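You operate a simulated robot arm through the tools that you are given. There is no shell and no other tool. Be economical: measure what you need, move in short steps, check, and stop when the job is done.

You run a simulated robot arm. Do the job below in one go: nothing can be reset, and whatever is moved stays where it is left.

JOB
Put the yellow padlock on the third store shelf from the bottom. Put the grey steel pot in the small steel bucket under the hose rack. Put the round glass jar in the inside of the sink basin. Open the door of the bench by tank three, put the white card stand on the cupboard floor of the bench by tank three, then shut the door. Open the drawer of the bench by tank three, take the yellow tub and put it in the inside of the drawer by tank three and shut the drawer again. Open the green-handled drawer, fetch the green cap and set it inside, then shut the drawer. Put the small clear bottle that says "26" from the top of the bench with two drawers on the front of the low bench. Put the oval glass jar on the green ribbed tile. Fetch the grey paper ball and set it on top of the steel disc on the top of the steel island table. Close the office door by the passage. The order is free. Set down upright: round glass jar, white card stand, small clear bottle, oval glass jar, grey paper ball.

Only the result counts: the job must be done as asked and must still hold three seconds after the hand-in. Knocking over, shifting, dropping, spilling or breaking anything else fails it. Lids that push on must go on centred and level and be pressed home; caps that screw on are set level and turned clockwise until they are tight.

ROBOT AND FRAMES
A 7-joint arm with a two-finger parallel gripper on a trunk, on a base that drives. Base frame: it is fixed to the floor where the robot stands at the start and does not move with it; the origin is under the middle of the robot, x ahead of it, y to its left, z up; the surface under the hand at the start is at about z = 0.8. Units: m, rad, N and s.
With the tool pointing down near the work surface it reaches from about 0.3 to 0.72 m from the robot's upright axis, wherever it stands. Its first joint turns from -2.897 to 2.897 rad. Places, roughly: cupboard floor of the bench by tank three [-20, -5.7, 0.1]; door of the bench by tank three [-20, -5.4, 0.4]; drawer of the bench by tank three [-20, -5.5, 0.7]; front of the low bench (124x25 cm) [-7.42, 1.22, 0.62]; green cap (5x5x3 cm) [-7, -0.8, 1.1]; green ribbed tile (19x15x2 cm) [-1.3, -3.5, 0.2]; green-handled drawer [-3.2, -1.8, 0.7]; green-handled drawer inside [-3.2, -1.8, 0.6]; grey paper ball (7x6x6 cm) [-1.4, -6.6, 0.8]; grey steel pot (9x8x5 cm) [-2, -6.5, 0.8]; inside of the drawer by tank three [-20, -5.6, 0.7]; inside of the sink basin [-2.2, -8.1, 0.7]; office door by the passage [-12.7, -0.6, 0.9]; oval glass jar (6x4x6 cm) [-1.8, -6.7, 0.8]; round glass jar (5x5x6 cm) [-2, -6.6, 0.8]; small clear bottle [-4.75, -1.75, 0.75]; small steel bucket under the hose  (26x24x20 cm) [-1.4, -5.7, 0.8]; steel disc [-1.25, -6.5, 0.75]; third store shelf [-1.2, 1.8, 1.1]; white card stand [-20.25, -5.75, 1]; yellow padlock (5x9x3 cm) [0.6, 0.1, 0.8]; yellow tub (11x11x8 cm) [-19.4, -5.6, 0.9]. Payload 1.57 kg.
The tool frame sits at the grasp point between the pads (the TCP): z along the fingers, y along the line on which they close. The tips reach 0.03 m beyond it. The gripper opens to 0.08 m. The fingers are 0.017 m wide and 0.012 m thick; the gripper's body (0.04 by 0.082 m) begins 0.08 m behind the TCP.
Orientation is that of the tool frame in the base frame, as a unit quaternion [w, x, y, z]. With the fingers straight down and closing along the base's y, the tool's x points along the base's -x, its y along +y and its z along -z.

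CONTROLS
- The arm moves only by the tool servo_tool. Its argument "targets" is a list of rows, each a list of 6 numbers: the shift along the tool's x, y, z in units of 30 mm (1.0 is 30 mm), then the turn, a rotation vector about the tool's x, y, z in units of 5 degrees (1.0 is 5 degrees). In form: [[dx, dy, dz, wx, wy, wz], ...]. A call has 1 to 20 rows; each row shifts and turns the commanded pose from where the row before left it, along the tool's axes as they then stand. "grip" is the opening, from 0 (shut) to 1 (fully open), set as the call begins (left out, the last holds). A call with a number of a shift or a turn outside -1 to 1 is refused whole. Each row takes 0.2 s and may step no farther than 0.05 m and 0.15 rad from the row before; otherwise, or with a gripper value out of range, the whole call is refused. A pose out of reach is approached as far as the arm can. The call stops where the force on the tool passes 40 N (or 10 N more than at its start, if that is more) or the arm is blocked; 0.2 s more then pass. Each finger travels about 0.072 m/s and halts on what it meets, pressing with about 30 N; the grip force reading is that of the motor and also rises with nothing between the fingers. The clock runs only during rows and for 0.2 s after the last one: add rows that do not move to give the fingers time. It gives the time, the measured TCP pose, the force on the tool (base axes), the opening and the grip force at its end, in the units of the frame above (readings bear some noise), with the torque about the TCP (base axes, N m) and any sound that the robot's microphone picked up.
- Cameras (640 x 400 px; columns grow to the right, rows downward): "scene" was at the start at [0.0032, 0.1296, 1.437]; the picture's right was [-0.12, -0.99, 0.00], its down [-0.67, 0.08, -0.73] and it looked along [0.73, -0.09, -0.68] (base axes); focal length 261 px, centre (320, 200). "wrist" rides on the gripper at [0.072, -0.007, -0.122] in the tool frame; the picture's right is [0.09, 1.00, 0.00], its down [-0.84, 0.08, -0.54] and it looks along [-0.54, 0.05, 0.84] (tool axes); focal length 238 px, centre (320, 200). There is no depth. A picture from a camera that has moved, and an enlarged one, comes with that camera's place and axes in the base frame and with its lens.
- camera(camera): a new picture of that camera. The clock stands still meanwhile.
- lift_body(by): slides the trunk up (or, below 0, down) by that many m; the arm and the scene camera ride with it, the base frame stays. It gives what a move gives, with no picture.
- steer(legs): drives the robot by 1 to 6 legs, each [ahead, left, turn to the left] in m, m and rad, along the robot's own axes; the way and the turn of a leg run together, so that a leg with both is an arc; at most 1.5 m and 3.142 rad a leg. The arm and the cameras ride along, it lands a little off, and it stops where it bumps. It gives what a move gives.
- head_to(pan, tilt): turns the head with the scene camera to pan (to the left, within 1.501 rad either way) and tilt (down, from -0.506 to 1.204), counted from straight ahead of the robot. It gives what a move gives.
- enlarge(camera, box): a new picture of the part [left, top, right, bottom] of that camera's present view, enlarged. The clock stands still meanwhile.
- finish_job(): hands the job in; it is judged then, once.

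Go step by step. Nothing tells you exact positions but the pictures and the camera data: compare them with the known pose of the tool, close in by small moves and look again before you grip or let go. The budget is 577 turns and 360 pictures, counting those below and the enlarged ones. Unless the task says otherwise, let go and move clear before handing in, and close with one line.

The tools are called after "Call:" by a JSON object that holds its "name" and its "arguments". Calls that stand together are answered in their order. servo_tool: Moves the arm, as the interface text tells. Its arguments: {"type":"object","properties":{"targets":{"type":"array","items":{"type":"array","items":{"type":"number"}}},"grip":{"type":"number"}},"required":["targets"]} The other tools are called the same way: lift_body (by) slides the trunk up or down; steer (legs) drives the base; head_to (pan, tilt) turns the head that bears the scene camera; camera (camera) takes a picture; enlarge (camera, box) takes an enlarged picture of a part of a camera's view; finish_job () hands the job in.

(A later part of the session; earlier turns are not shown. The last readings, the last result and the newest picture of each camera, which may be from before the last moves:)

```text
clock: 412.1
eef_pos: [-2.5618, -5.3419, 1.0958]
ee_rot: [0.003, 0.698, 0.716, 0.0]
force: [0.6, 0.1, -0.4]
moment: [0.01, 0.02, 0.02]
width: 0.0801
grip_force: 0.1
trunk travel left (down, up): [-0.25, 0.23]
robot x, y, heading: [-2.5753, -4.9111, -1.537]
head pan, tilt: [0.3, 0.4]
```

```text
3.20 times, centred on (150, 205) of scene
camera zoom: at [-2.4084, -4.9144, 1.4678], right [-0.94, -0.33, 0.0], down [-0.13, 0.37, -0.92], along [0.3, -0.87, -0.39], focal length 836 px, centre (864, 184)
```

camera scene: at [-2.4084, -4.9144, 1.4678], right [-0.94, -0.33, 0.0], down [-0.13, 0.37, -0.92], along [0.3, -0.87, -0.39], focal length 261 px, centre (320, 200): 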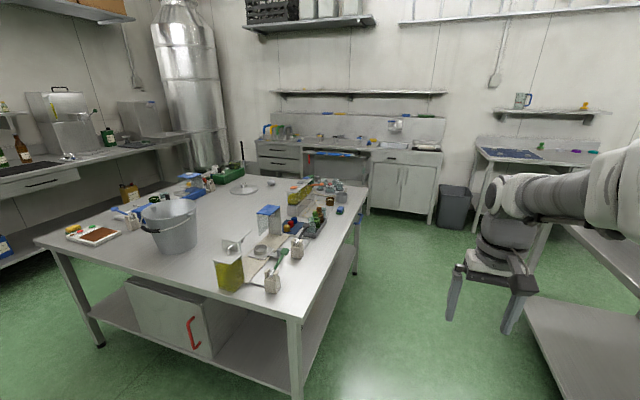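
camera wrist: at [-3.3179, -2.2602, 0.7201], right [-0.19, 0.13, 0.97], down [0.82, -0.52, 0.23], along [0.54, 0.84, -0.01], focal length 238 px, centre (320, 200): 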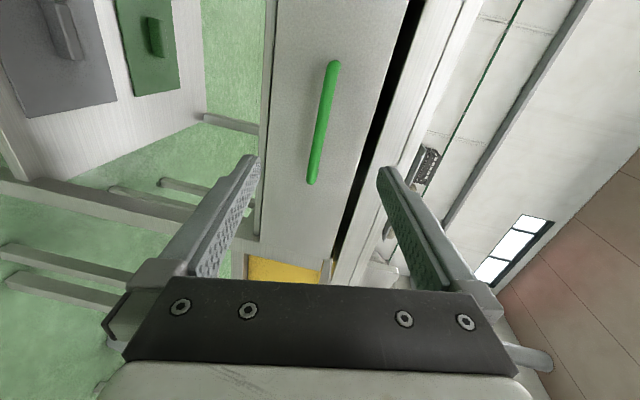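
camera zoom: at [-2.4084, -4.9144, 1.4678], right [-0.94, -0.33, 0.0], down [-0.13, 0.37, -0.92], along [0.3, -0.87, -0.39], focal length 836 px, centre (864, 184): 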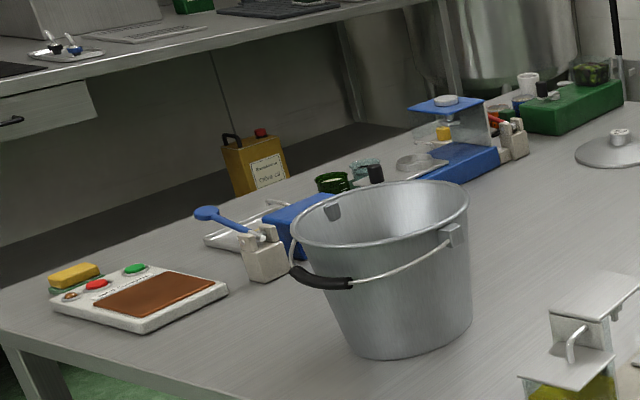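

Pot ≈[-2.03,-6.43], ball ≈[-1.47,-6.52], disc ≈[-1.31,-6.41], jars on a plate near [-1.9,-6.6]. Drive down the west side and face east.

Call:
{"name": "steer", "arguments": {"legs": [[1.5, 0, -0.03], [0.05, 0, 0], [0, 0, 1.571]]}}

Call:
{"name": "head_to", "arguments": {"pan": 0.0, "tilt": 0.65}}

Call:
{"name": "camera", "arguments": {"camera": "scene"}}

Call:
{"name": "camera", "arguments": {"camera": "wrist"}}

```text
clock: 427.8
eef_pos: [-2.1058, -6.4792, 1.0971]
ee_rot: [0.001, 0.004, 1.0, 0.001]
force: [-0.1, 0.5, 0.7]
moment: [0.0, -0.03, -0.01]
width: 0.08
grip_force: 0.0
trunk travel left (down, up): [-0.25, 0.23]
robot x, y, heading: [-2.5398, -6.48, 0.007]
head pan, tilt: [0.3, 0.4]
```

```text
clock: 428.6
eef_pos: [-2.1047, -6.4801, 1.0973]
ee_rot: [0.002, 0.004, 1.0, 0.002]
force: [0.2, 0.5, 0.5]
moment: [0.05, -0.01, -0.01]
width: 0.0802
grip_force: 0.1
trunk travel left (down, up): [-0.25, 0.23]
robot x, y, heading: [-2.5343, -6.4819, 0.009]
head pan, tilt: [0.0, 0.649]
```

```text
277 pictures are left
camera scene: at [-2.5295, -6.3397, 1.4453], right [0.0, -1.0, 0.0], down [-0.6, 0.0, -0.8], along [0.8, 0.0, -0.6], focal length 261 px, centre (320, 200)
```

scene: 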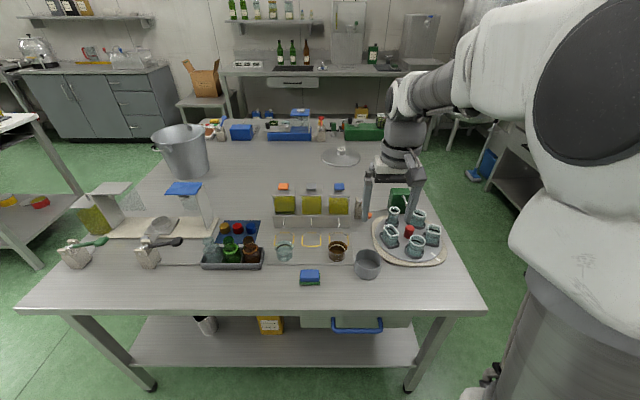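

```text
276 pictures are left
camera wrist: at [-2.1764, -6.4866, 1.2198], right [-0.08, 1.0, 0.0], down [0.84, 0.07, 0.55], along [0.54, 0.05, -0.84], focal length 238 px, centre (320, 200)
```

wrist: 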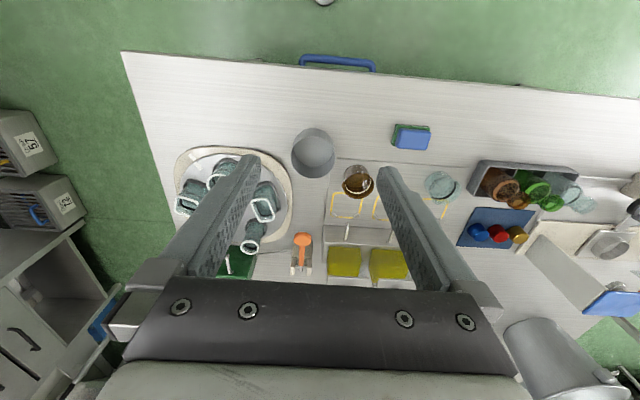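

Call:
{"name": "enlarge", "arguments": {"camera": "scene", "box": [350, 180, 470, 285]}}

Call:
{"name": "enlarge", "arguments": {"camera": "scene", "box": [190, 200, 370, 300]}}

```text
3.81 times, centred on (410, 232) of scene
camera zoom: at [-2.5295, -6.3397, 1.4453], right [0.0, -1.0, 0.0], down [-0.6, 0.0, -0.8], along [0.8, 0.0, -0.6], focal length 996 px, centre (-23, 76)
```

zoom: 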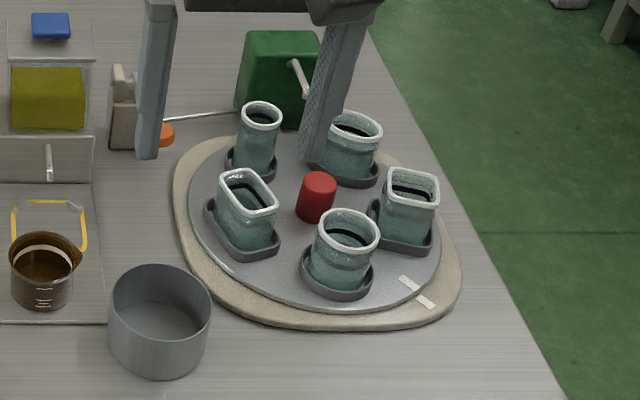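

```text
3.56 times, centred on (280, 250) of scene
camera zoom: at [-2.5295, -6.3397, 1.4453], right [0.0, -1.0, 0.0], down [-0.6, 0.0, -0.8], along [0.8, 0.0, -0.6], focal length 929 px, centre (462, 22)
```

zoom: 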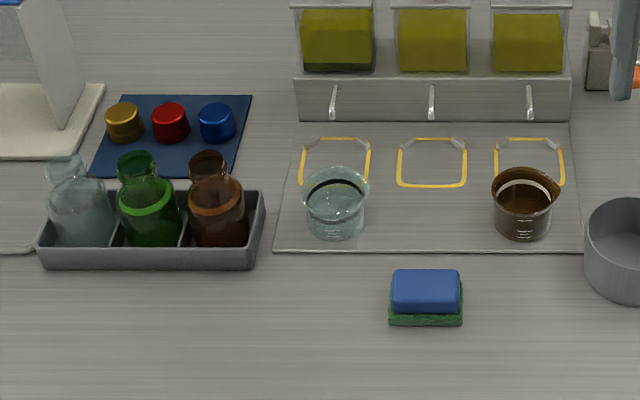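

The turntable carries jars: round one at ≈[-1.97,-6.635], oval at ≈[-1.85,-6.68]. The pot (≈[-2.03,-6.483], 8+ cm) is too wide for the gripper, so I'll grip its west wall with the hand yawed 90°.

Call:
{"name": "servo_tool", "arguments": {"targets": [[0, 0, 0, 0, 0, 1], [0, 0, 0, 0, 0, 1], [0, 0, 0, 0, 0, 1], [0, 0, 0, 0, 0, 1], [0, 0, 0, 0, 0, 1], [0, 0, 0, 0, 0, 1], [0, 0, 0, 0, 0, 1], [0, 0, 0, 0, 0, 1], [0, 0, 0, 0, 0, 1], [0, 0, 0, 0, 0, 1], [0, 0, 0, 0, 0, 1], [0, 0, 0, 0, 0, 1], [0, 0, 0, 0, 0, 1], [0, 0, 0, 0, 0, 1], [0, 0, 0, 0, 0, 1], [0, 0, 0, 0, 0, 1], [0, 0, 0, 0, 0, 1], [0, 0, 0, 0, 0, 1], [0, 1, 1, 0, 0, 0], [0, 0, 1, 0, 0, 0]], "grip": 0.55}}

Call:
{"name": "camera", "arguments": {"camera": "wrist"}}

Call:
{"name": "camera", "arguments": {"camera": "scene"}}

```text
clock: 432.8
eef_pos: [-2.076, -6.4778, 1.0353]
ee_rot: [0.0, 0.71, 0.704, 0.002]
force: [0.4, 0.0, -0.7]
moment: [0.01, -0.03, 0.03]
width: 0.0438
grip_force: 0.0
trunk travel left (down, up): [-0.25, 0.23]
robot x, y, heading: [-2.5389, -6.4788, 0.001]
head pan, tilt: [0.0, 0.649]
```

```text
273 pictures are left
camera wrist: at [-2.0817, -6.4065, 1.1594], right [1.0, 0.08, 0.0], down [0.07, -0.84, 0.54], along [0.05, -0.54, -0.84], focal length 238 px, centre (320, 200)
```

wrist: 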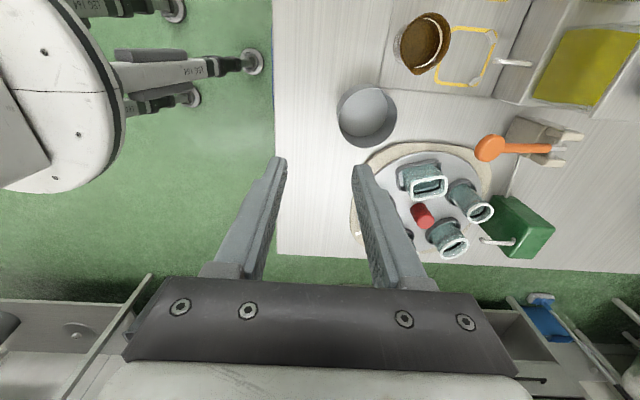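

```text
272 pictures are left
camera scene: at [-2.5294, -6.3397, 1.4452], right [0.0, -1.0, 0.0], down [-0.6, 0.0, -0.8], along [0.8, 0.0, -0.6], focal length 261 px, centre (320, 200)
```

scene: 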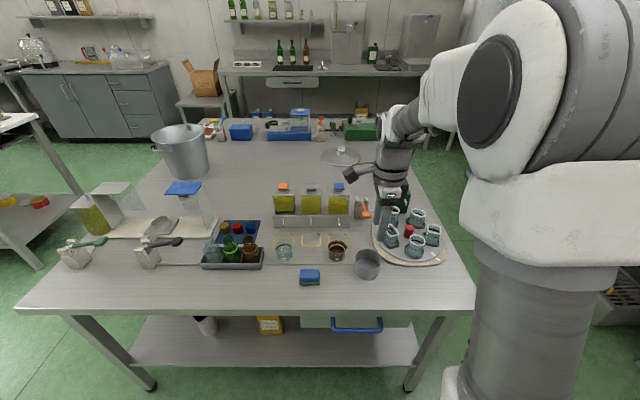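

Pot west wall now estimated at x≈-2.053. Align and go down to just above the rim.

Call:
{"name": "servo_tool", "arguments": {"targets": [[0.1, 0.75, 0, 0, 0, 0], [0, 0, 1, 0, 0, 0], [0, 0, 1, 0, 0, 0], [0, 0, 1, 0, 0, 0], [0, 0, 0.5, 0, 0, 0], [0, 0, 0, 0, 0, 0]]}}

Call:
{"name": "camera", "arguments": {"camera": "wrist"}}

Call:
{"name": "enlarge", "arguments": {"camera": "scene", "box": [320, 190, 450, 290]}}

```text
clock: 434.2
eef_pos: [-2.0525, -6.4757, 0.9344]
ee_rot: [0.0, 0.71, 0.704, 0.003]
force: [-0.2, -0.3, -0.2]
moment: [0.01, 0.0, 0.0]
width: 0.0439
grip_force: 0.1
trunk travel left (down, up): [-0.25, 0.23]
robot x, y, heading: [-2.5368, -6.4779, 0.007]
head pan, tilt: [0.0, 0.649]
```

```text
271 pictures are left
camera wrist: at [-2.057, -6.4046, 1.0574], right [1.0, 0.08, 0.0], down [0.07, -0.84, 0.54], along [0.05, -0.54, -0.84], focal length 238 px, centre (320, 200)
```

wrist: 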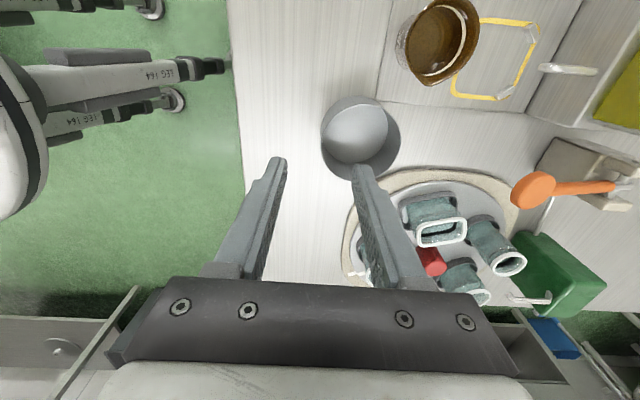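

```text
4.00 times, centred on (385, 240) of scene
camera zoom: at [-2.5295, -6.3397, 1.4452], right [0.0, -1.0, 0.0], down [-0.6, 0.0, -0.8], along [0.8, 0.0, -0.6], focal length 1045 px, centre (60, 40)
```

zoom: 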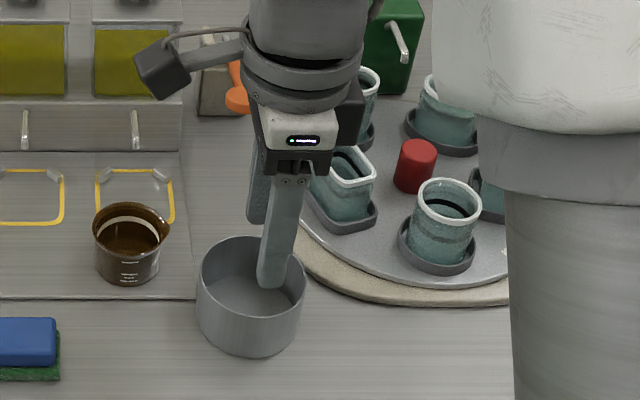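

The wall lies midway between the fingers. Lower so the wall is between the pads.

Call:
{"name": "servo_tool", "arguments": {"targets": [[0, 0, 0.7, 0, 0, 0], [0, 0, 0.7, 0, 0, 0], [0, 0, 0.7, 0, 0, 0], [0, 0, 0.6, 0, 0, 0], [0, 0, 0, 0, 0, 0]]}}

Call:
{"name": "camera", "arguments": {"camera": "wrist"}}

Call:
{"name": "enlarge", "arguments": {"camera": "scene", "box": [320, 190, 450, 290]}}

```text
clock: 435.4
eef_pos: [-2.0545, -6.4745, 0.8498]
ee_rot: [0.0, 0.71, 0.704, 0.002]
force: [-0.2, 0.9, 0.2]
moment: [0.02, 0.0, -0.04]
width: 0.0439
grip_force: 0.1
trunk travel left (down, up): [-0.25, 0.23]
robot x, y, heading: [-2.5355, -6.4798, 0.004]
head pan, tilt: [0.0, 0.649]
```

```text
269 pictures are left
camera wrist: at [-2.0583, -6.4028, 0.9734], right [1.0, 0.08, 0.0], down [0.07, -0.84, 0.54], along [0.05, -0.54, -0.84], focal length 238 px, centre (320, 200)
```

wrist: 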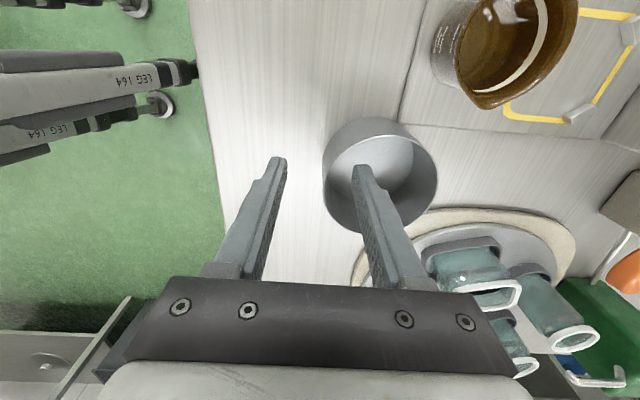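

```text
4.00 times, centred on (385, 240) of scene
camera zoom: at [-2.5295, -6.3397, 1.4452], right [0.0, -1.0, 0.0], down [-0.6, 0.0, -0.8], along [0.8, 0.0, -0.6], focal length 1045 px, centre (60, 40)
```

zoom: 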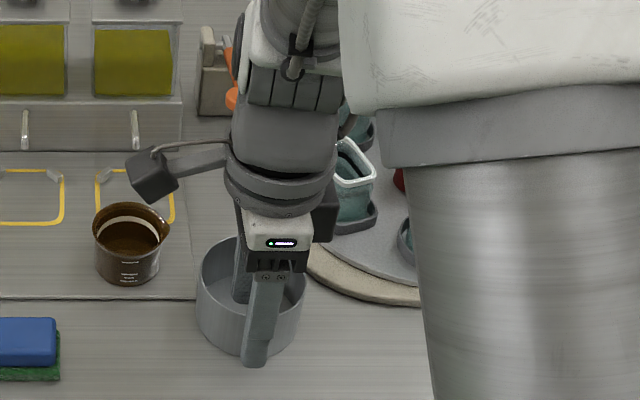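

Inner finger is inside the pot. Close on the wall and lift.

Call:
{"name": "servo_tool", "arguments": {"targets": [[0, 0, 0.15, 0, 0, 0], [0, 0, 0, 0, 0, 0], [0, 0, 0, 0, 0, 0], [0, 0, 0, 0, 0, 0], [0, 0, -0.3, 0, 0, 0], [0, 0, -0.7, 0, 0, 0], [0, 0, -1, 0, 0, 0], [0, 0, -1, 0, 0, 0], [0, 0, -1, 0, 0, 0]], "grip": 0}}

Call:
{"name": "camera", "arguments": {"camera": "wrist"}}

```text
clock: 437.4
eef_pos: [-2.0555, -6.4766, 0.9681]
ee_rot: [-0.001, 0.711, 0.704, 0.002]
force: [0.2, -0.2, -2.5]
moment: [0.03, 0.16, -0.02]
width: 0.0024
grip_force: 24.4
trunk travel left (down, up): [-0.25, 0.23]
robot x, y, heading: [-2.5355, -6.4793, 0.003]
head pan, tilt: [0.0, 0.649]
```

```text
267 pictures are left
camera wrist: at [-2.06, -6.4065, 1.0918], right [1.0, 0.08, 0.0], down [0.07, -0.84, 0.54], along [0.05, -0.54, -0.84], focal length 238 px, centre (320, 200)
```

wrist: 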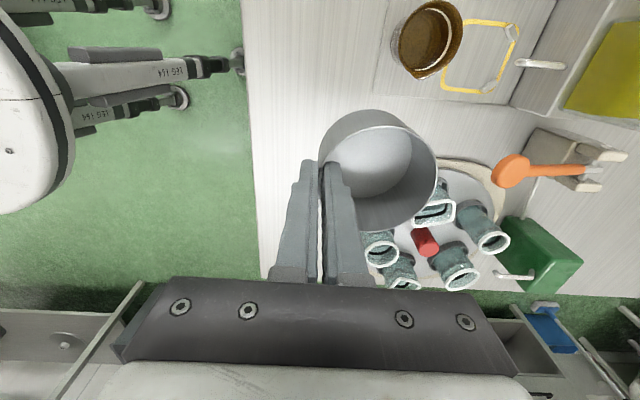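

Pot held by its wall. Raise, turn south, back up along the aisle and strafe east to the bucket's north side.

Call:
{"name": "servo_tool", "arguments": {"targets": [[0, 0, -1, 0, 0, 0], [0, 0, -1, 0, 0, 0], [0, 0, -1, 0, 0, 0], [0, 0, -1, 0, 0, 0], [0, 0, -1, 0, 0, 0], [0, 0, -1, 0, 0, 0], [0, 0, -1, 0, 0, 0], [0, -1, -0.5, 0, 0, 0], [0, -1, 0, 0, 0, 0]]}}

Call:
{"name": "steer", "arguments": {"legs": [[-0.1, 0, 0], [0, 0, -1.571], [-1.45, 0, 0], [0, 1.05, 0]]}}

Call:
{"name": "head_to", "arguments": {"pan": 0.0, "tilt": 0.65}}

Call:
{"name": "camera", "arguments": {"camera": "scene"}}

Call:
{"name": "camera", "arguments": {"camera": "wrist"}}

```text
clock: 439.4
eef_pos: [-2.1163, -6.4784, 1.1911]
ee_rot: [0.001, 0.71, 0.704, 0.001]
force: [0.5, 0.4, -3.3]
moment: [-0.01, 0.14, 0.04]
width: 0.0025
grip_force: 23.7
trunk travel left (down, up): [-0.25, 0.23]
robot x, y, heading: [-2.5308, -6.4794, 0.004]
head pan, tilt: [0.0, 0.649]
```

```text
clock: 462.9
eef_pos: [-1.6145, -5.4218, 1.1911]
ee_rot: [0.002, 1.0, -0.004, 0.002]
force: [-0.1, -0.8, -2.5]
moment: [0.13, 0.0, -0.01]
width: 0.0021
grip_force: 23.1
trunk travel left (down, up): [-0.25, 0.23]
robot x, y, heading: [-1.6184, -4.9958, -1.569]
head pan, tilt: [0.0, 0.649]
```

```text
clock: 463.4
eef_pos: [-1.614, -5.4232, 1.19]
ee_rot: [0.002, 1.0, -0.005, 0.002]
force: [0.2, 0.2, -3.1]
moment: [0.1, 0.0, 0.02]
width: 0.002
grip_force: 23.3
trunk travel left (down, up): [-0.25, 0.23]
robot x, y, heading: [-1.6206, -5.0029, -1.568]
head pan, tilt: [0.0, 0.649]
```

```text
266 pictures are left
camera scene: at [-1.4755, -5.0078, 1.4452], right [-1.0, 0.0, 0.0], down [0.0, 0.6, -0.8], along [0.0, -0.8, -0.6], focal length 261 px, centre (320, 200)
```

scene: 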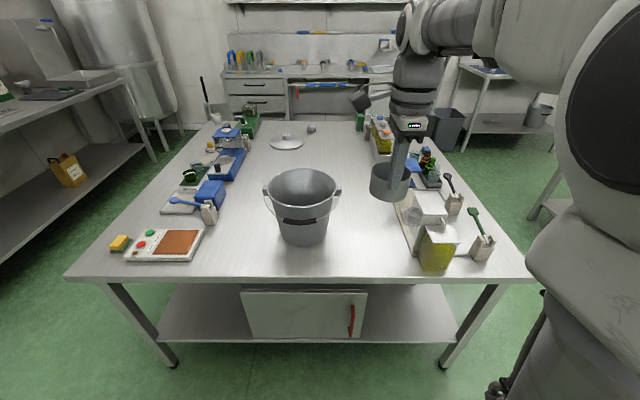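

```text
265 pictures are left
camera wrist: at [-1.5411, -5.4165, 1.3143], right [0.08, -1.0, 0.0], down [-0.84, -0.07, 0.54], along [-0.54, -0.05, -0.84], focal length 238 px, centre (320, 200)
```

wrist: 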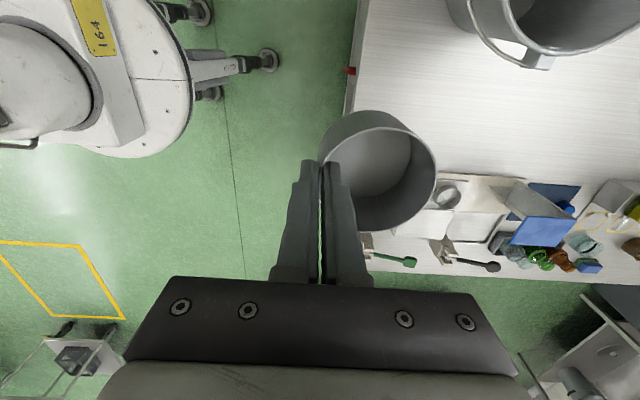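

This is the bucket, rim centre ≈[-1.42, -5.69], rim z≈1.0. Shift the base, then extend so the pot is over the bucket's centre.

Call:
{"name": "steer", "arguments": {"legs": [[0.05, 0.17, 0]]}}

Call:
{"name": "servo_tool", "arguments": {"targets": [[0, 1, 0, 0, 0, 0], [0, 1, 0, 0, 0, 0], [0, 1, 0, 0, 0, 0], [0, 1, 0, 0, 0, 0], [0, 1, 0, 0, 0, 0], [0, 1, 0, 0, 0, 0], [0, 0, 0, 0, 0, 0]]}}

Call:
{"name": "camera", "arguments": {"camera": "scene"}}

Call:
{"name": "camera", "arguments": {"camera": "wrist"}}

```text
clock: 465.4
eef_pos: [-1.4423, -5.4716, 1.1906]
ee_rot: [0.002, 1.0, -0.004, 0.002]
force: [-0.1, -0.6, -3.1]
moment: [0.07, 0.03, 0.01]
width: 0.0018
grip_force: 24.3
trunk travel left (down, up): [-0.25, 0.23]
robot x, y, heading: [-1.444, -5.0518, -1.563]
head pan, tilt: [0.0, 0.649]
```

```text
clock: 467.0
eef_pos: [-1.4449, -5.6541, 1.1908]
ee_rot: [0.001, 1.0, -0.005, 0.002]
force: [0.2, 0.3, -2.8]
moment: [0.14, -0.02, -0.02]
width: 0.002
grip_force: 23.6
trunk travel left (down, up): [-0.25, 0.23]
robot x, y, heading: [-1.4409, -5.0502, -1.569]
head pan, tilt: [0.0, 0.649]
```

```text
264 pictures are left
camera scene: at [-1.3035, -5.0568, 1.4452], right [-1.0, 0.0, 0.0], down [0.0, 0.6, -0.8], along [0.0, -0.8, -0.6], focal length 261 px, centre (320, 200)
```

scene: 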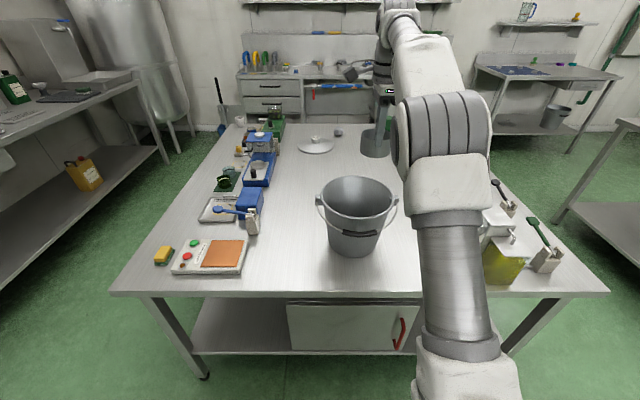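

```text
263 pictures are left
camera wrist: at [-1.3715, -5.6475, 1.315], right [0.08, -1.0, 0.0], down [-0.84, -0.07, 0.54], along [-0.54, -0.05, -0.84], focal length 238 px, centre (320, 200)
```

wrist: 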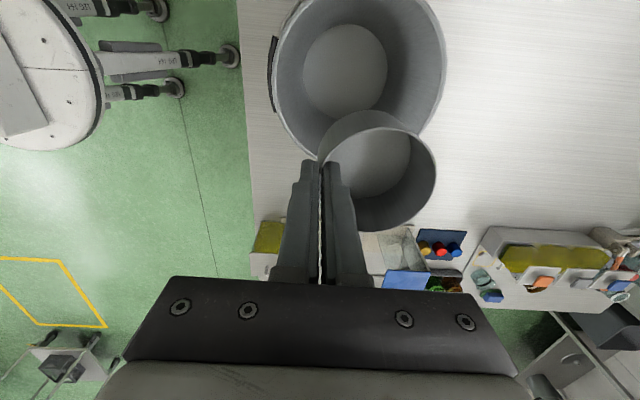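

Bucket centre ≈[-1.402,-5.69]. Adjust and lower the pot partway.

Call:
{"name": "servo_tool", "arguments": {"targets": [[0.8, 0.35, 0, 0, 0, 0], [0, 0, 1, 0, 0, 0], [0, 0, 1, 0, 0, 0], [0, 0, 1, 0, 0, 0], [0, 0, 1, 0, 0, 0], [0, 0, 1, 0, 0, 0], [0, 0, 1, 0, 0, 0], [0, 0, 0, 0, 0, 0]]}}

Call:
{"name": "camera", "arguments": {"camera": "scene"}}

Call:
{"name": "camera", "arguments": {"camera": "wrist"}}

```text
clock: 468.8
eef_pos: [-1.4191, -5.6604, 1.0078]
ee_rot: [0.002, 1.0, -0.003, 0.002]
force: [-0.3, -1.2, -3.0]
moment: [0.1, -0.01, 0.0]
width: 0.0016
grip_force: 23.7
trunk travel left (down, up): [-0.25, 0.23]
robot x, y, heading: [-1.4462, -5.0461, -1.567]
head pan, tilt: [0.0, 0.649]
```

```text
262 pictures are left
camera scene: at [-1.3035, -5.0567, 1.4452], right [-1.0, 0.0, 0.0], down [0.0, 0.6, -0.8], along [0.0, -0.8, -0.6], focal length 261 px, centre (320, 200)
```

scene: 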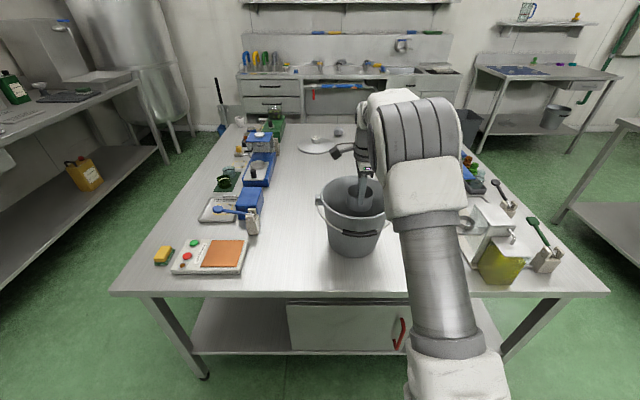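

```text
261 pictures are left
camera wrist: at [-1.3467, -5.6547, 1.131], right [0.08, -1.0, 0.0], down [-0.84, -0.07, 0.54], along [-0.54, -0.05, -0.84], focal length 238 px, centre (320, 200)
```

wrist: 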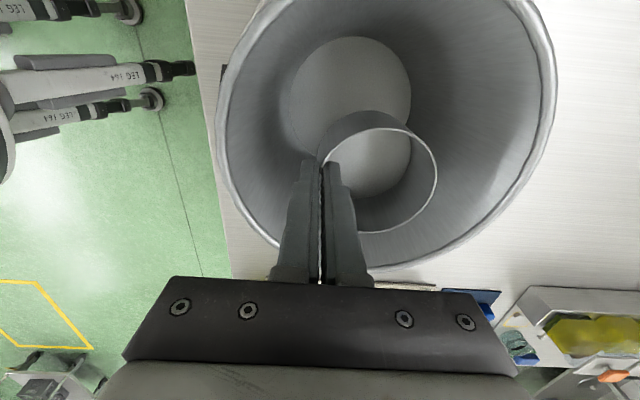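

Shift 1.5 cm east and lower to z≈0.90.

Call:
{"name": "servo_tool", "arguments": {"targets": [[0.5, 0, 0, 0, 0, 0], [0, 0, 0.8, 0, 0, 0], [0, 0, 0.8, 0, 0, 0], [0, 0, 0.8, 0, 0, 0], [0, 0, 0.8, 0, 0, 0], [0, 0, 0, 0, 0, 0]]}}

Call:
{"name": "camera", "arguments": {"camera": "scene"}}

Call:
{"name": "camera", "arguments": {"camera": "wrist"}}

```text
clock: 470.2
eef_pos: [-1.4012, -5.6627, 0.9149]
ee_rot: [0.002, 1.0, -0.005, 0.002]
force: [-0.1, 0.3, -2.5]
moment: [0.16, 0.0, -0.03]
width: 0.0015
grip_force: 23.9
trunk travel left (down, up): [-0.25, 0.23]
robot x, y, heading: [-1.4439, -5.0469, -1.569]
head pan, tilt: [0.0, 0.649]
```

```text
260 pictures are left
camera scene: at [-1.3035, -5.0567, 1.4452], right [-1.0, 0.0, 0.0], down [0.0, 0.6, -0.8], along [0.0, -0.8, -0.6], focal length 261 px, centre (320, 200)
```

scene: 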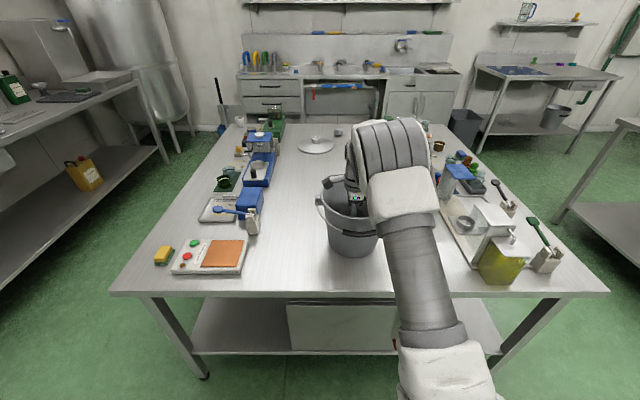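

```text
259 pictures are left
camera wrist: at [-1.3285, -5.6571, 1.0373], right [0.08, -1.0, 0.0], down [-0.84, -0.07, 0.54], along [-0.54, -0.05, -0.84], focal length 238 px, centre (320, 200)
```

wrist: 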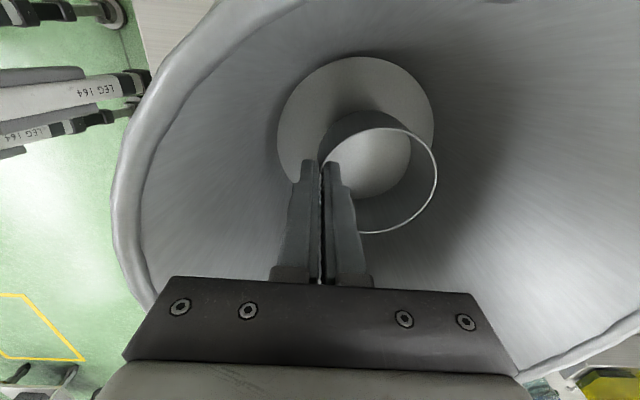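

Call:
{"name": "servo_tool", "arguments": {"targets": [[0, 0, 0.4, 0, 0, 0], [0, 0, 0.4, 0, 0, 0], [0, 0, 0.3, 0, 0, 0], [0, 0, 0, 0, 0, 0]]}}

Call:
{"name": "camera", "arguments": {"camera": "wrist"}}

```text
clock: 471.2
eef_pos: [-1.4033, -5.6639, 0.8798]
ee_rot: [0.002, 1.0, -0.004, 0.002]
force: [0.5, 0.2, -2.6]
moment: [0.14, -0.03, 0.02]
width: 0.0016
grip_force: 23.2
trunk travel left (down, up): [-0.25, 0.23]
robot x, y, heading: [-1.4453, -5.0489, -1.572]
head pan, tilt: [0.0, 0.649]
```

```text
258 pictures are left
camera wrist: at [-1.33, -5.6585, 1.0046], right [0.08, -1.0, 0.0], down [-0.84, -0.07, 0.54], along [-0.54, -0.05, -0.84], focal length 238 px, centre (320, 200)
```

wrist: 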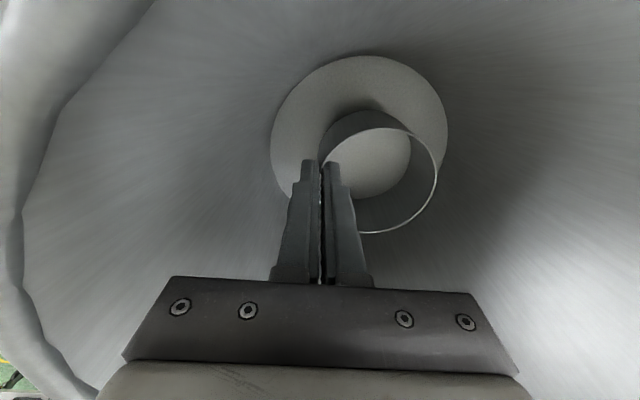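

Call:
{"name": "servo_tool", "arguments": {"targets": [[0, 0, 0.3, 0, 0, 0], [0, 0, 0.3, 0, 0, 0], [0, 0, 0, 0, 0, 0]]}}

Call:
{"name": "servo_tool", "arguments": {"targets": [[0, 0, 0, 0, 0, 0], [0, 0, 0, 0, 0, 0], [0, 0, 0, 0, 0, 0]], "grip": 0.4}}

Call:
{"name": "camera", "arguments": {"camera": "wrist"}}

```text
clock: 472.0
eef_pos: [-1.4041, -5.6638, 0.8626]
ee_rot: [0.001, 1.0, -0.004, 0.002]
force: [0.2, 0.1, -1.9]
moment: [0.12, -0.04, 0.0]
width: 0.0016
grip_force: 23.6
trunk travel left (down, up): [-0.25, 0.23]
robot x, y, heading: [-1.4452, -5.0494, -1.569]
head pan, tilt: [0.0, 0.649]
```

```text
clock: 472.8
eef_pos: [-1.4044, -5.6634, 0.8635]
ee_rot: [0.002, 1.0, -0.004, 0.002]
force: [0.2, -0.5, 0.4]
moment: [0.01, 0.01, 0.0]
width: 0.032
grip_force: 0.0
trunk travel left (down, up): [-0.25, 0.23]
robot x, y, heading: [-1.4472, -5.0475, -1.568]
head pan, tilt: [0.0, 0.649]
```

```text
257 pictures are left
camera wrist: at [-1.3312, -5.658, 0.9876], right [0.08, -1.0, 0.0], down [-0.84, -0.07, 0.54], along [-0.54, -0.05, -0.84], focal length 238 px, centre (320, 200)
```

wrist: 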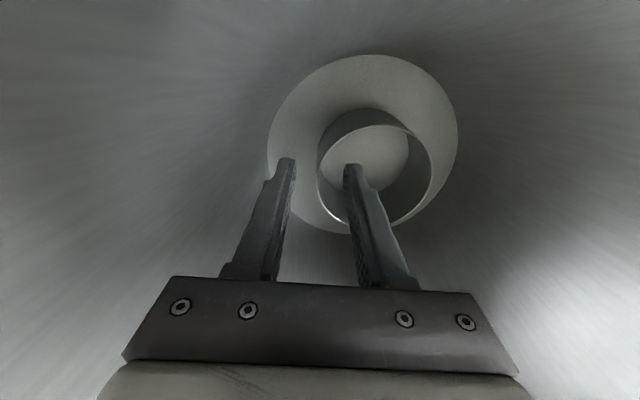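

Pot is in the bucket. Rise out, yaw back, and head round to the south side of the table.

Call:
{"name": "servo_tool", "arguments": {"targets": [[0, 0, -1, 0, 0, 0], [0, 0, -1, 0, 0, 0], [0, 0, -1, 0, 0, 0], [0, 0, -1, 0, 0, 0], [0, 0, -1, 0, 0, 0], [0, 0, -1, 0, 0, 0], [0, 0, -1, 0, 0, 0], [0, 0, -1, 0, 0, 0], [0, 0, -1, 0, 0, 0], [0, 0, -1, 0, 0, 0], [0, 0, -1, 0, 0, 0]]}}

Call:
{"name": "camera", "arguments": {"camera": "wrist"}}

```text
clock: 475.2
eef_pos: [-1.4076, -5.6633, 1.1956]
ee_rot: [0.002, 1.0, -0.005, 0.001]
force: [0.5, -0.1, 0.9]
moment: [0.0, 0.02, -0.03]
width: 0.0318
grip_force: 0.1
trunk travel left (down, up): [-0.25, 0.23]
robot x, y, heading: [-1.444, -5.0492, -1.567]
head pan, tilt: [0.0, 0.649]
```

```text
256 pictures are left
camera wrist: at [-1.3338, -5.6577, 1.3193], right [0.08, -1.0, 0.0], down [-0.84, -0.07, 0.54], along [-0.54, -0.05, -0.84], focal length 238 px, centre (320, 200)
```

wrist: 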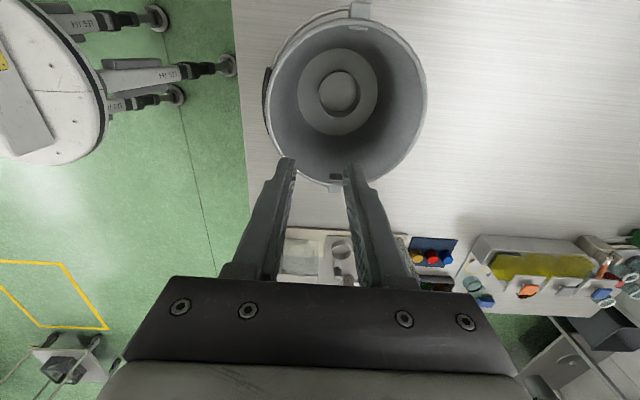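

Call:
{"name": "servo_tool", "arguments": {"targets": [[0, -1, 0, 0, 0, -1], [0, 0, 0, 0, 0, -1], [0, 0, 0, 0, 0, -1], [0, 0, 0, 0, 0, -1], [0, 0, 0, 0, 0, -1], [0, 0, 0, 0, 0, -1], [0, 0, 0, 0, 0, -1], [0, 0, 0, 0, 0, -1], [0, 0, 0, 0, 0, -1], [0, 0, 0, 0, 0, -1], [0, 0, 0, 0, 0, -1], [0, 0, 0, 0, 0, -1], [0, 0, 0, 0, 0, -1], [0, 0, 0, 0, 0, -1], [0, 0, 0, 0, 0, -1], [0, 0, 0, 0, 0, -1], [0, 0, 0, 0, 0, -1], [0, 0, 0, 0, 0, -1], [1, 0, 0, 0, 0, 0], [1, 0, 0, 0, 0, 0]], "grip": 1}}

Call:
{"name": "servo_tool", "arguments": {"targets": [[1, 0, 0, 0, 0, 0], [1, 0, 0, 0, 0, 0], [1, 0, 0, 0, 0, 0], [1, 0, 0, 0, 0, 0], [0, 0, 0, 0, 0, 0]]}}

Call:
{"name": "steer", "arguments": {"legs": [[0, -1.12, 0], [1.2, 0, 0], [1.0, 0, 0], [0, 0, 1.571]]}}

Call:
{"name": "head_to", "arguments": {"pan": 0.4, "tilt": 0.5}}

Call:
{"name": "camera", "arguments": {"camera": "scene"}}

```text
clock: 479.4
eef_pos: [-1.405, -5.5703, 1.1935]
ee_rot: [0.003, 0.711, 0.704, 0.0]
force: [0.3, -0.6, 0.1]
moment: [0.02, -0.01, -0.01]
width: 0.08
grip_force: 0.0
trunk travel left (down, up): [-0.25, 0.23]
robot x, y, heading: [-1.4436, -5.0489, -1.572]
head pan, tilt: [0.0, 0.649]
```

```text
clock: 480.6
eef_pos: [-1.4043, -5.4528, 1.1934]
ee_rot: [0.003, 0.71, 0.704, 0.0]
force: [0.2, -0.1, -0.3]
moment: [-0.02, -0.01, 0.04]
width: 0.0801
grip_force: 0.1
trunk travel left (down, up): [-0.25, 0.23]
robot x, y, heading: [-1.4431, -5.0531, -1.571]
head pan, tilt: [0.0, 0.649]
```

```text
clock: 508.6
eef_pos: [-2.2163, -7.1542, 1.1909]
ee_rot: [0.002, -0.001, 1.0, 0.002]
force: [-0.5, -0.3, -0.1]
moment: [0.01, 0.02, 0.04]
width: 0.0802
grip_force: 0.1
trunk travel left (down, up): [-0.25, 0.23]
robot x, y, heading: [-2.6198, -7.1974, 0.011]
head pan, tilt: [0.0, 0.649]
```

```text
clock: 509.4
eef_pos: [-2.2162, -7.1545, 1.1921]
ee_rot: [0.002, -0.001, 1.0, 0.002]
force: [0.5, -0.2, 0.5]
moment: [0.01, -0.02, -0.01]
width: 0.0798
grip_force: 0.0
trunk travel left (down, up): [-0.25, 0.23]
robot x, y, heading: [-2.6186, -7.2016, 0.01]
head pan, tilt: [0.4, 0.499]
```

```text
255 pictures are left
camera scene: at [-2.6177, -7.024, 1.4585], right [0.4, -0.92, 0.0], down [-0.44, -0.19, -0.88], along [0.8, 0.35, -0.48], focal length 261 px, centre (320, 200)
```

scene: 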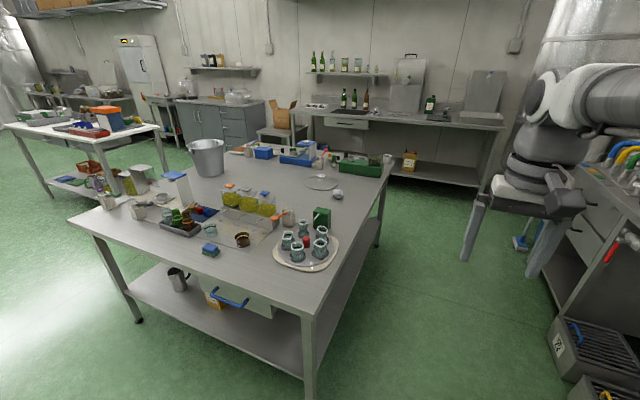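

Continue east along the south aisle, then face north to reach the ball and disc.

Call:
{"name": "steer", "arguments": {"legs": [[1.2, 0.03, -0.01], [0, 0, 1.571]]}}

Call:
{"name": "head_to", "arguments": {"pan": 0.0, "tilt": 0.65}}

Call:
{"name": "camera", "arguments": {"camera": "scene"}}

Call:
{"name": "camera", "arguments": {"camera": "wrist"}}

```text
clock: 522.6
eef_pos: [-1.4918, -6.7348, 1.1923]
ee_rot: [0.0, 0.719, -0.695, -0.003]
force: [0.2, 0.0, -0.3]
moment: [-0.02, 0.0, 0.03]
width: 0.0801
grip_force: 0.0
trunk travel left (down, up): [-0.25, 0.23]
robot x, y, heading: [-1.4386, -7.1333, 1.619]
head pan, tilt: [0.4, 0.499]
```

```text
clock: 523.5
eef_pos: [-1.4935, -6.734, 1.192]
ee_rot: [0.0, 0.719, -0.695, -0.003]
force: [0.9, -0.2, 0.1]
moment: [0.0, 0.0, 0.0]
width: 0.0799
grip_force: 0.0
trunk travel left (down, up): [-0.25, 0.23]
robot x, y, heading: [-1.4342, -7.1349, 1.615]
head pan, tilt: [0.0, 0.649]
```

```text
254 pictures are left
camera scene: at [-1.5743, -7.1356, 1.4452], right [1.0, 0.05, 0.0], down [0.03, -0.6, -0.8], along [-0.04, 0.8, -0.6], focal length 261 px, centre (320, 200)
```

scene: 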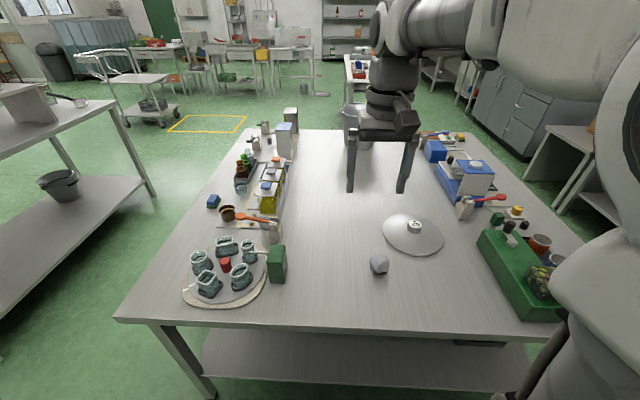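

```text
253 pictures are left
camera wrist: at [-1.4813, -6.807, 1.3154], right [-0.99, -0.13, 0.0], down [-0.1, 0.83, 0.55], along [-0.07, 0.54, -0.84], focal length 238 px, centre (320, 200)
```

wrist: 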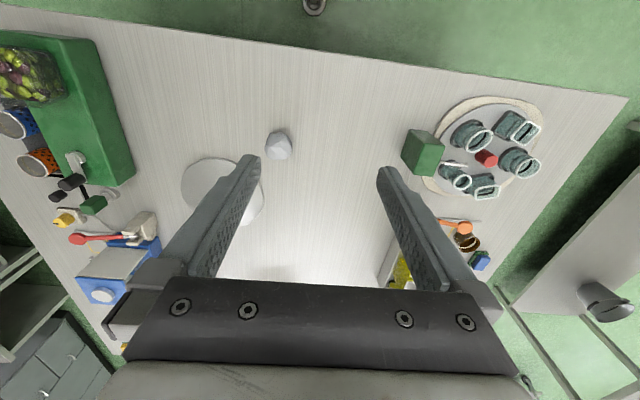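

Call:
{"name": "enlarge", "arguments": {"camera": "scene", "box": [340, 190, 460, 290]}}

Call:
{"name": "enlarge", "arguments": {"camera": "scene", "box": [170, 220, 300, 310]}}

```text
4.00 times, centred on (400, 240) of scene
camera zoom: at [-1.5743, -7.1356, 1.4452], right [1.0, 0.05, 0.0], down [0.03, -0.6, -0.8], along [-0.04, 0.8, -0.6], focal length 1045 px, centre (0, 40)
```

zoom: 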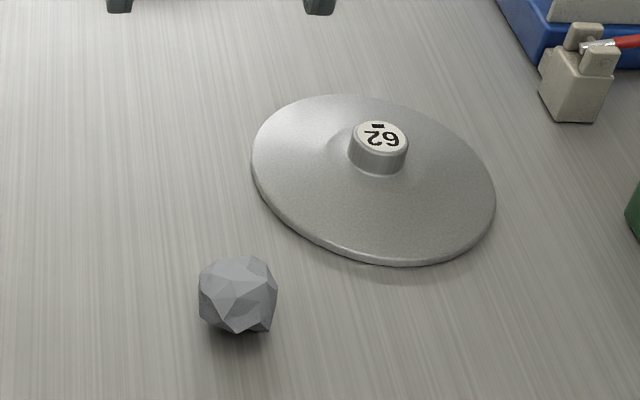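

```text
4.44 times, centred on (235, 265) of scene
camera zoom: at [-1.5743, -7.1356, 1.4452], right [1.0, 0.05, 0.0], down [0.03, -0.6, -0.8], along [-0.04, 0.8, -0.6], focal length 1161 px, centre (698, -89)
```

zoom: 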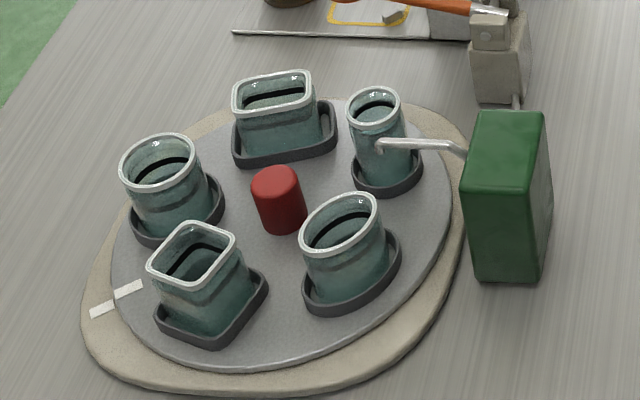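

Ball at ≈[-1.421,-6.621], disc centre ≈[-1.284,-6.468] (slightly conical with a knob). Move over the ball.

Call:
{"name": "servo_tool", "arguments": {"targets": [[-0.92, -0.63, 0, 0, 0, 0], [-0.92, -0.63, 0, 0, 0, 0], [-0.92, -0.63, 0, 0, 0, 0], [-0.92, -0.63, 0, 0, 0, 0], [0, 0, 1, 0, 0, 0], [0, 0, 1, 0, 0, 0], [0, 0, 1, 0, 0, 0], [0, 0, 1, 0, 0, 0], [0, 0, 1, 0, 0, 0], [0, 0, 1, 0, 0, 0], [0, 0, 1, 0, 0, 0], [0, 0, 0, 0, 0, 0]]}}

Call:
{"name": "camera", "arguments": {"camera": "wrist"}}

```text
clock: 526.1
eef_pos: [-1.4231, -6.62, 0.9794]
ee_rot: [0.0, 0.72, -0.694, -0.003]
force: [-0.5, 0.4, -0.2]
moment: [-0.02, 0.0, 0.0]
width: 0.0802
grip_force: 0.1
trunk travel left (down, up): [-0.25, 0.23]
robot x, y, heading: [-1.4354, -7.133, 1.617]
head pan, tilt: [0.0, 0.649]
```

```text
250 pictures are left
camera wrist: at [-1.4123, -6.6936, 1.1029], right [-0.99, -0.13, 0.0], down [-0.1, 0.83, 0.55], along [-0.07, 0.54, -0.84], focal length 238 px, centre (320, 200)
```

wrist: 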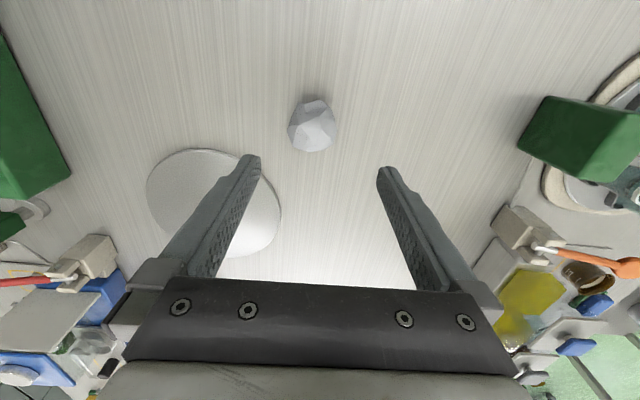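

Call:
{"name": "servo_tool", "arguments": {"targets": [[0, -0.32, 0, 0, 0, 0], [0, 0, 1, 0, 0, 0], [0, 0, 1, 0, 0, 0], [0, 0, 1, 0, 0, 0], [0, 0, 1, 0, 0, 0], [0, 0, 0.6, 0, 0, 0], [0, 0, 0, 0, 0, 0]]}}

Call:
{"name": "camera", "arguments": {"camera": "wrist"}}

```text
clock: 527.7
eef_pos: [-1.414, -6.619, 0.8438]
ee_rot: [0.0, 0.719, -0.695, -0.002]
force: [-0.4, 0.1, 0.1]
moment: [0.0, 0.0, -0.02]
width: 0.0799
grip_force: 0.2
trunk travel left (down, up): [-0.25, 0.23]
robot x, y, heading: [-1.438, -7.1325, 1.621]
head pan, tilt: [0.0, 0.649]
```

```text
249 pictures are left
camera wrist: at [-1.4033, -6.6918, 0.9669], right [-0.99, -0.13, 0.0], down [-0.1, 0.83, 0.55], along [-0.07, 0.54, -0.84], focal length 238 px, centre (320, 200)
```

wrist: 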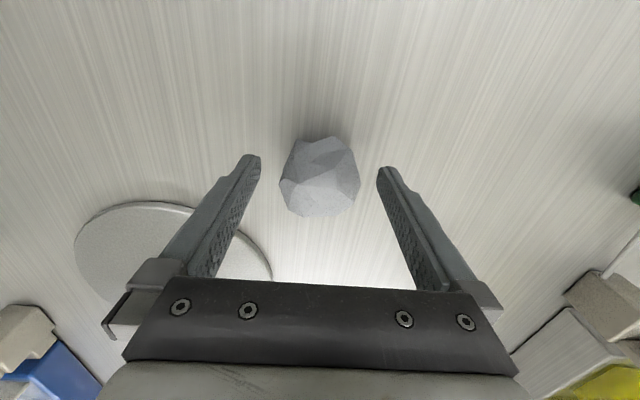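

Call:
{"name": "servo_tool", "arguments": {"targets": [[0, 0, 0.1, 0, 0, 0], [0, 0, 0, 0, 0, 0], [0, 0, 0, 0, 0, 0], [0, 0, 0, 0, 0, 0], [0, 0, -0.5, 0, 0, 0], [0, 0, -1, 0, 0, 0], [0, 0, -1, 0, 0, 0], [0, 0, -1, 0, 0, 0], [0, 0, -1, 0, 0, 0]], "grip": 0}}

Call:
{"name": "camera", "arguments": {"camera": "wrist"}}

Call:
{"name": "enlarge", "arguments": {"camera": "scene", "box": [330, 170, 470, 290]}}

```text
clock: 529.7
eef_pos: [-1.4116, -6.6222, 0.9778]
ee_rot: [0.0, 0.719, -0.695, -0.003]
force: [-0.1, 0.5, 0.0]
moment: [-0.03, 0.0, 0.0]
width: 0.0541
grip_force: 29.3
trunk travel left (down, up): [-0.25, 0.23]
robot x, y, heading: [-1.4345, -7.1359, 1.612]
head pan, tilt: [0.0, 0.649]
```

```text
248 pictures are left
camera wrist: at [-1.4007, -6.6941, 1.1015], right [-0.99, -0.13, 0.0], down [-0.1, 0.83, 0.55], along [-0.07, 0.54, -0.84], focal length 238 px, centre (320, 200)
```

wrist: 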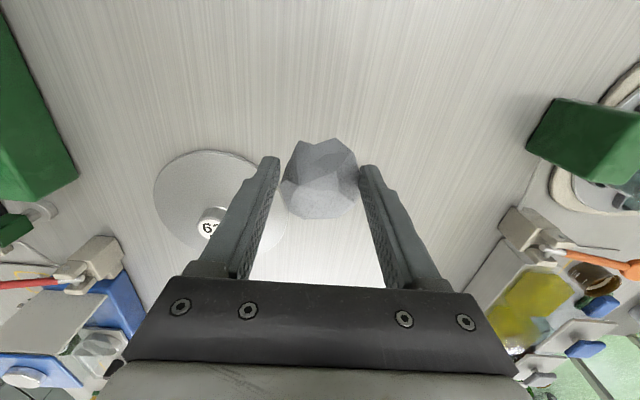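

```text
3.33 times, centred on (400, 230) of scene
camera zoom: at [-1.5742, -7.1356, 1.4452], right [1.0, 0.05, 0.0], down [0.03, -0.6, -0.8], along [-0.04, 0.8, -0.6], focal length 871 px, centre (53, 100)
```

zoom: 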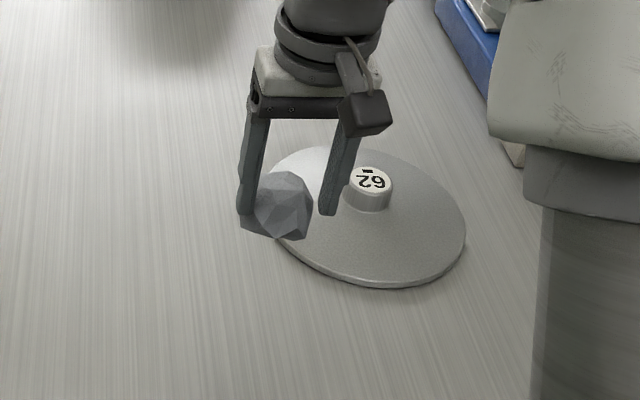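

Ball held (bottom facet kept level). Rise and move near the disc for precise localisation of its knob.

Call:
{"name": "servo_tool", "arguments": {"targets": [[0, 0, -1, 0, 0, 0], [0, 0, -1, 0, 0, 0], [-0.65, -0.9, 0, 0, 0, 0], [-0.65, -0.9, 0, 0, 0, 0], [-0.65, -0.9, 0, 0, 0, 0], [-0.65, -0.9, 0, 0, 0, 0], [-0.65, -0.9, 0, 0, 0, 0], [0, 0, 0, 0, 0, 0]]}}

Call:
{"name": "camera", "arguments": {"camera": "wrist"}}

Call:
{"name": "enlarge", "arguments": {"camera": "scene", "box": [330, 170, 470, 290]}}

```text
clock: 531.5
eef_pos: [-1.281, -6.5161, 1.0362]
ee_rot: [0.0, 0.719, -0.695, -0.003]
force: [0.5, -0.1, -0.4]
moment: [0.0, 0.0, 0.02]
width: 0.0537
grip_force: 30.1
trunk travel left (down, up): [-0.25, 0.23]
robot x, y, heading: [-1.4336, -7.1343, 1.611]
head pan, tilt: [0.0, 0.649]
```

```text
246 pictures are left
camera wrist: at [-1.2699, -6.5896, 1.16], right [-0.99, -0.13, 0.0], down [-0.1, 0.83, 0.55], along [-0.07, 0.54, -0.84], focal length 238 px, centre (320, 200)
```

wrist: 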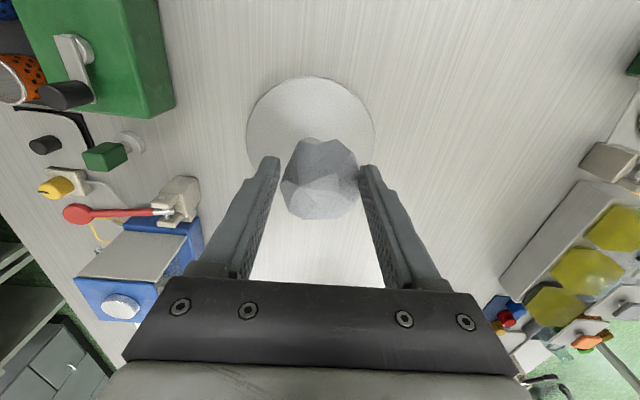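

```text
3.33 times, centred on (400, 230) of scene
camera zoom: at [-1.5741, -7.1355, 1.4452], right [1.0, 0.05, 0.0], down [0.03, -0.6, -0.8], along [-0.04, 0.8, -0.6], focal length 871 px, centre (53, 100)
```

zoom: 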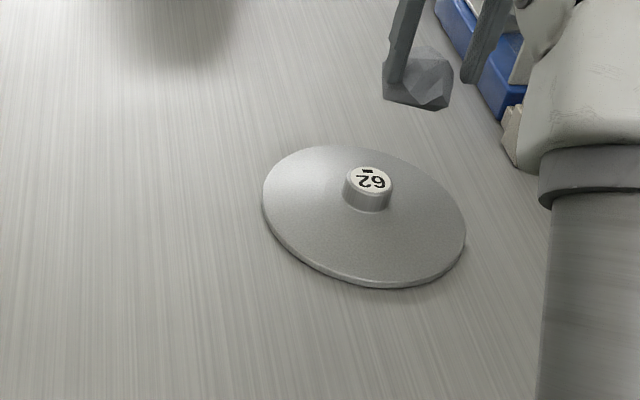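

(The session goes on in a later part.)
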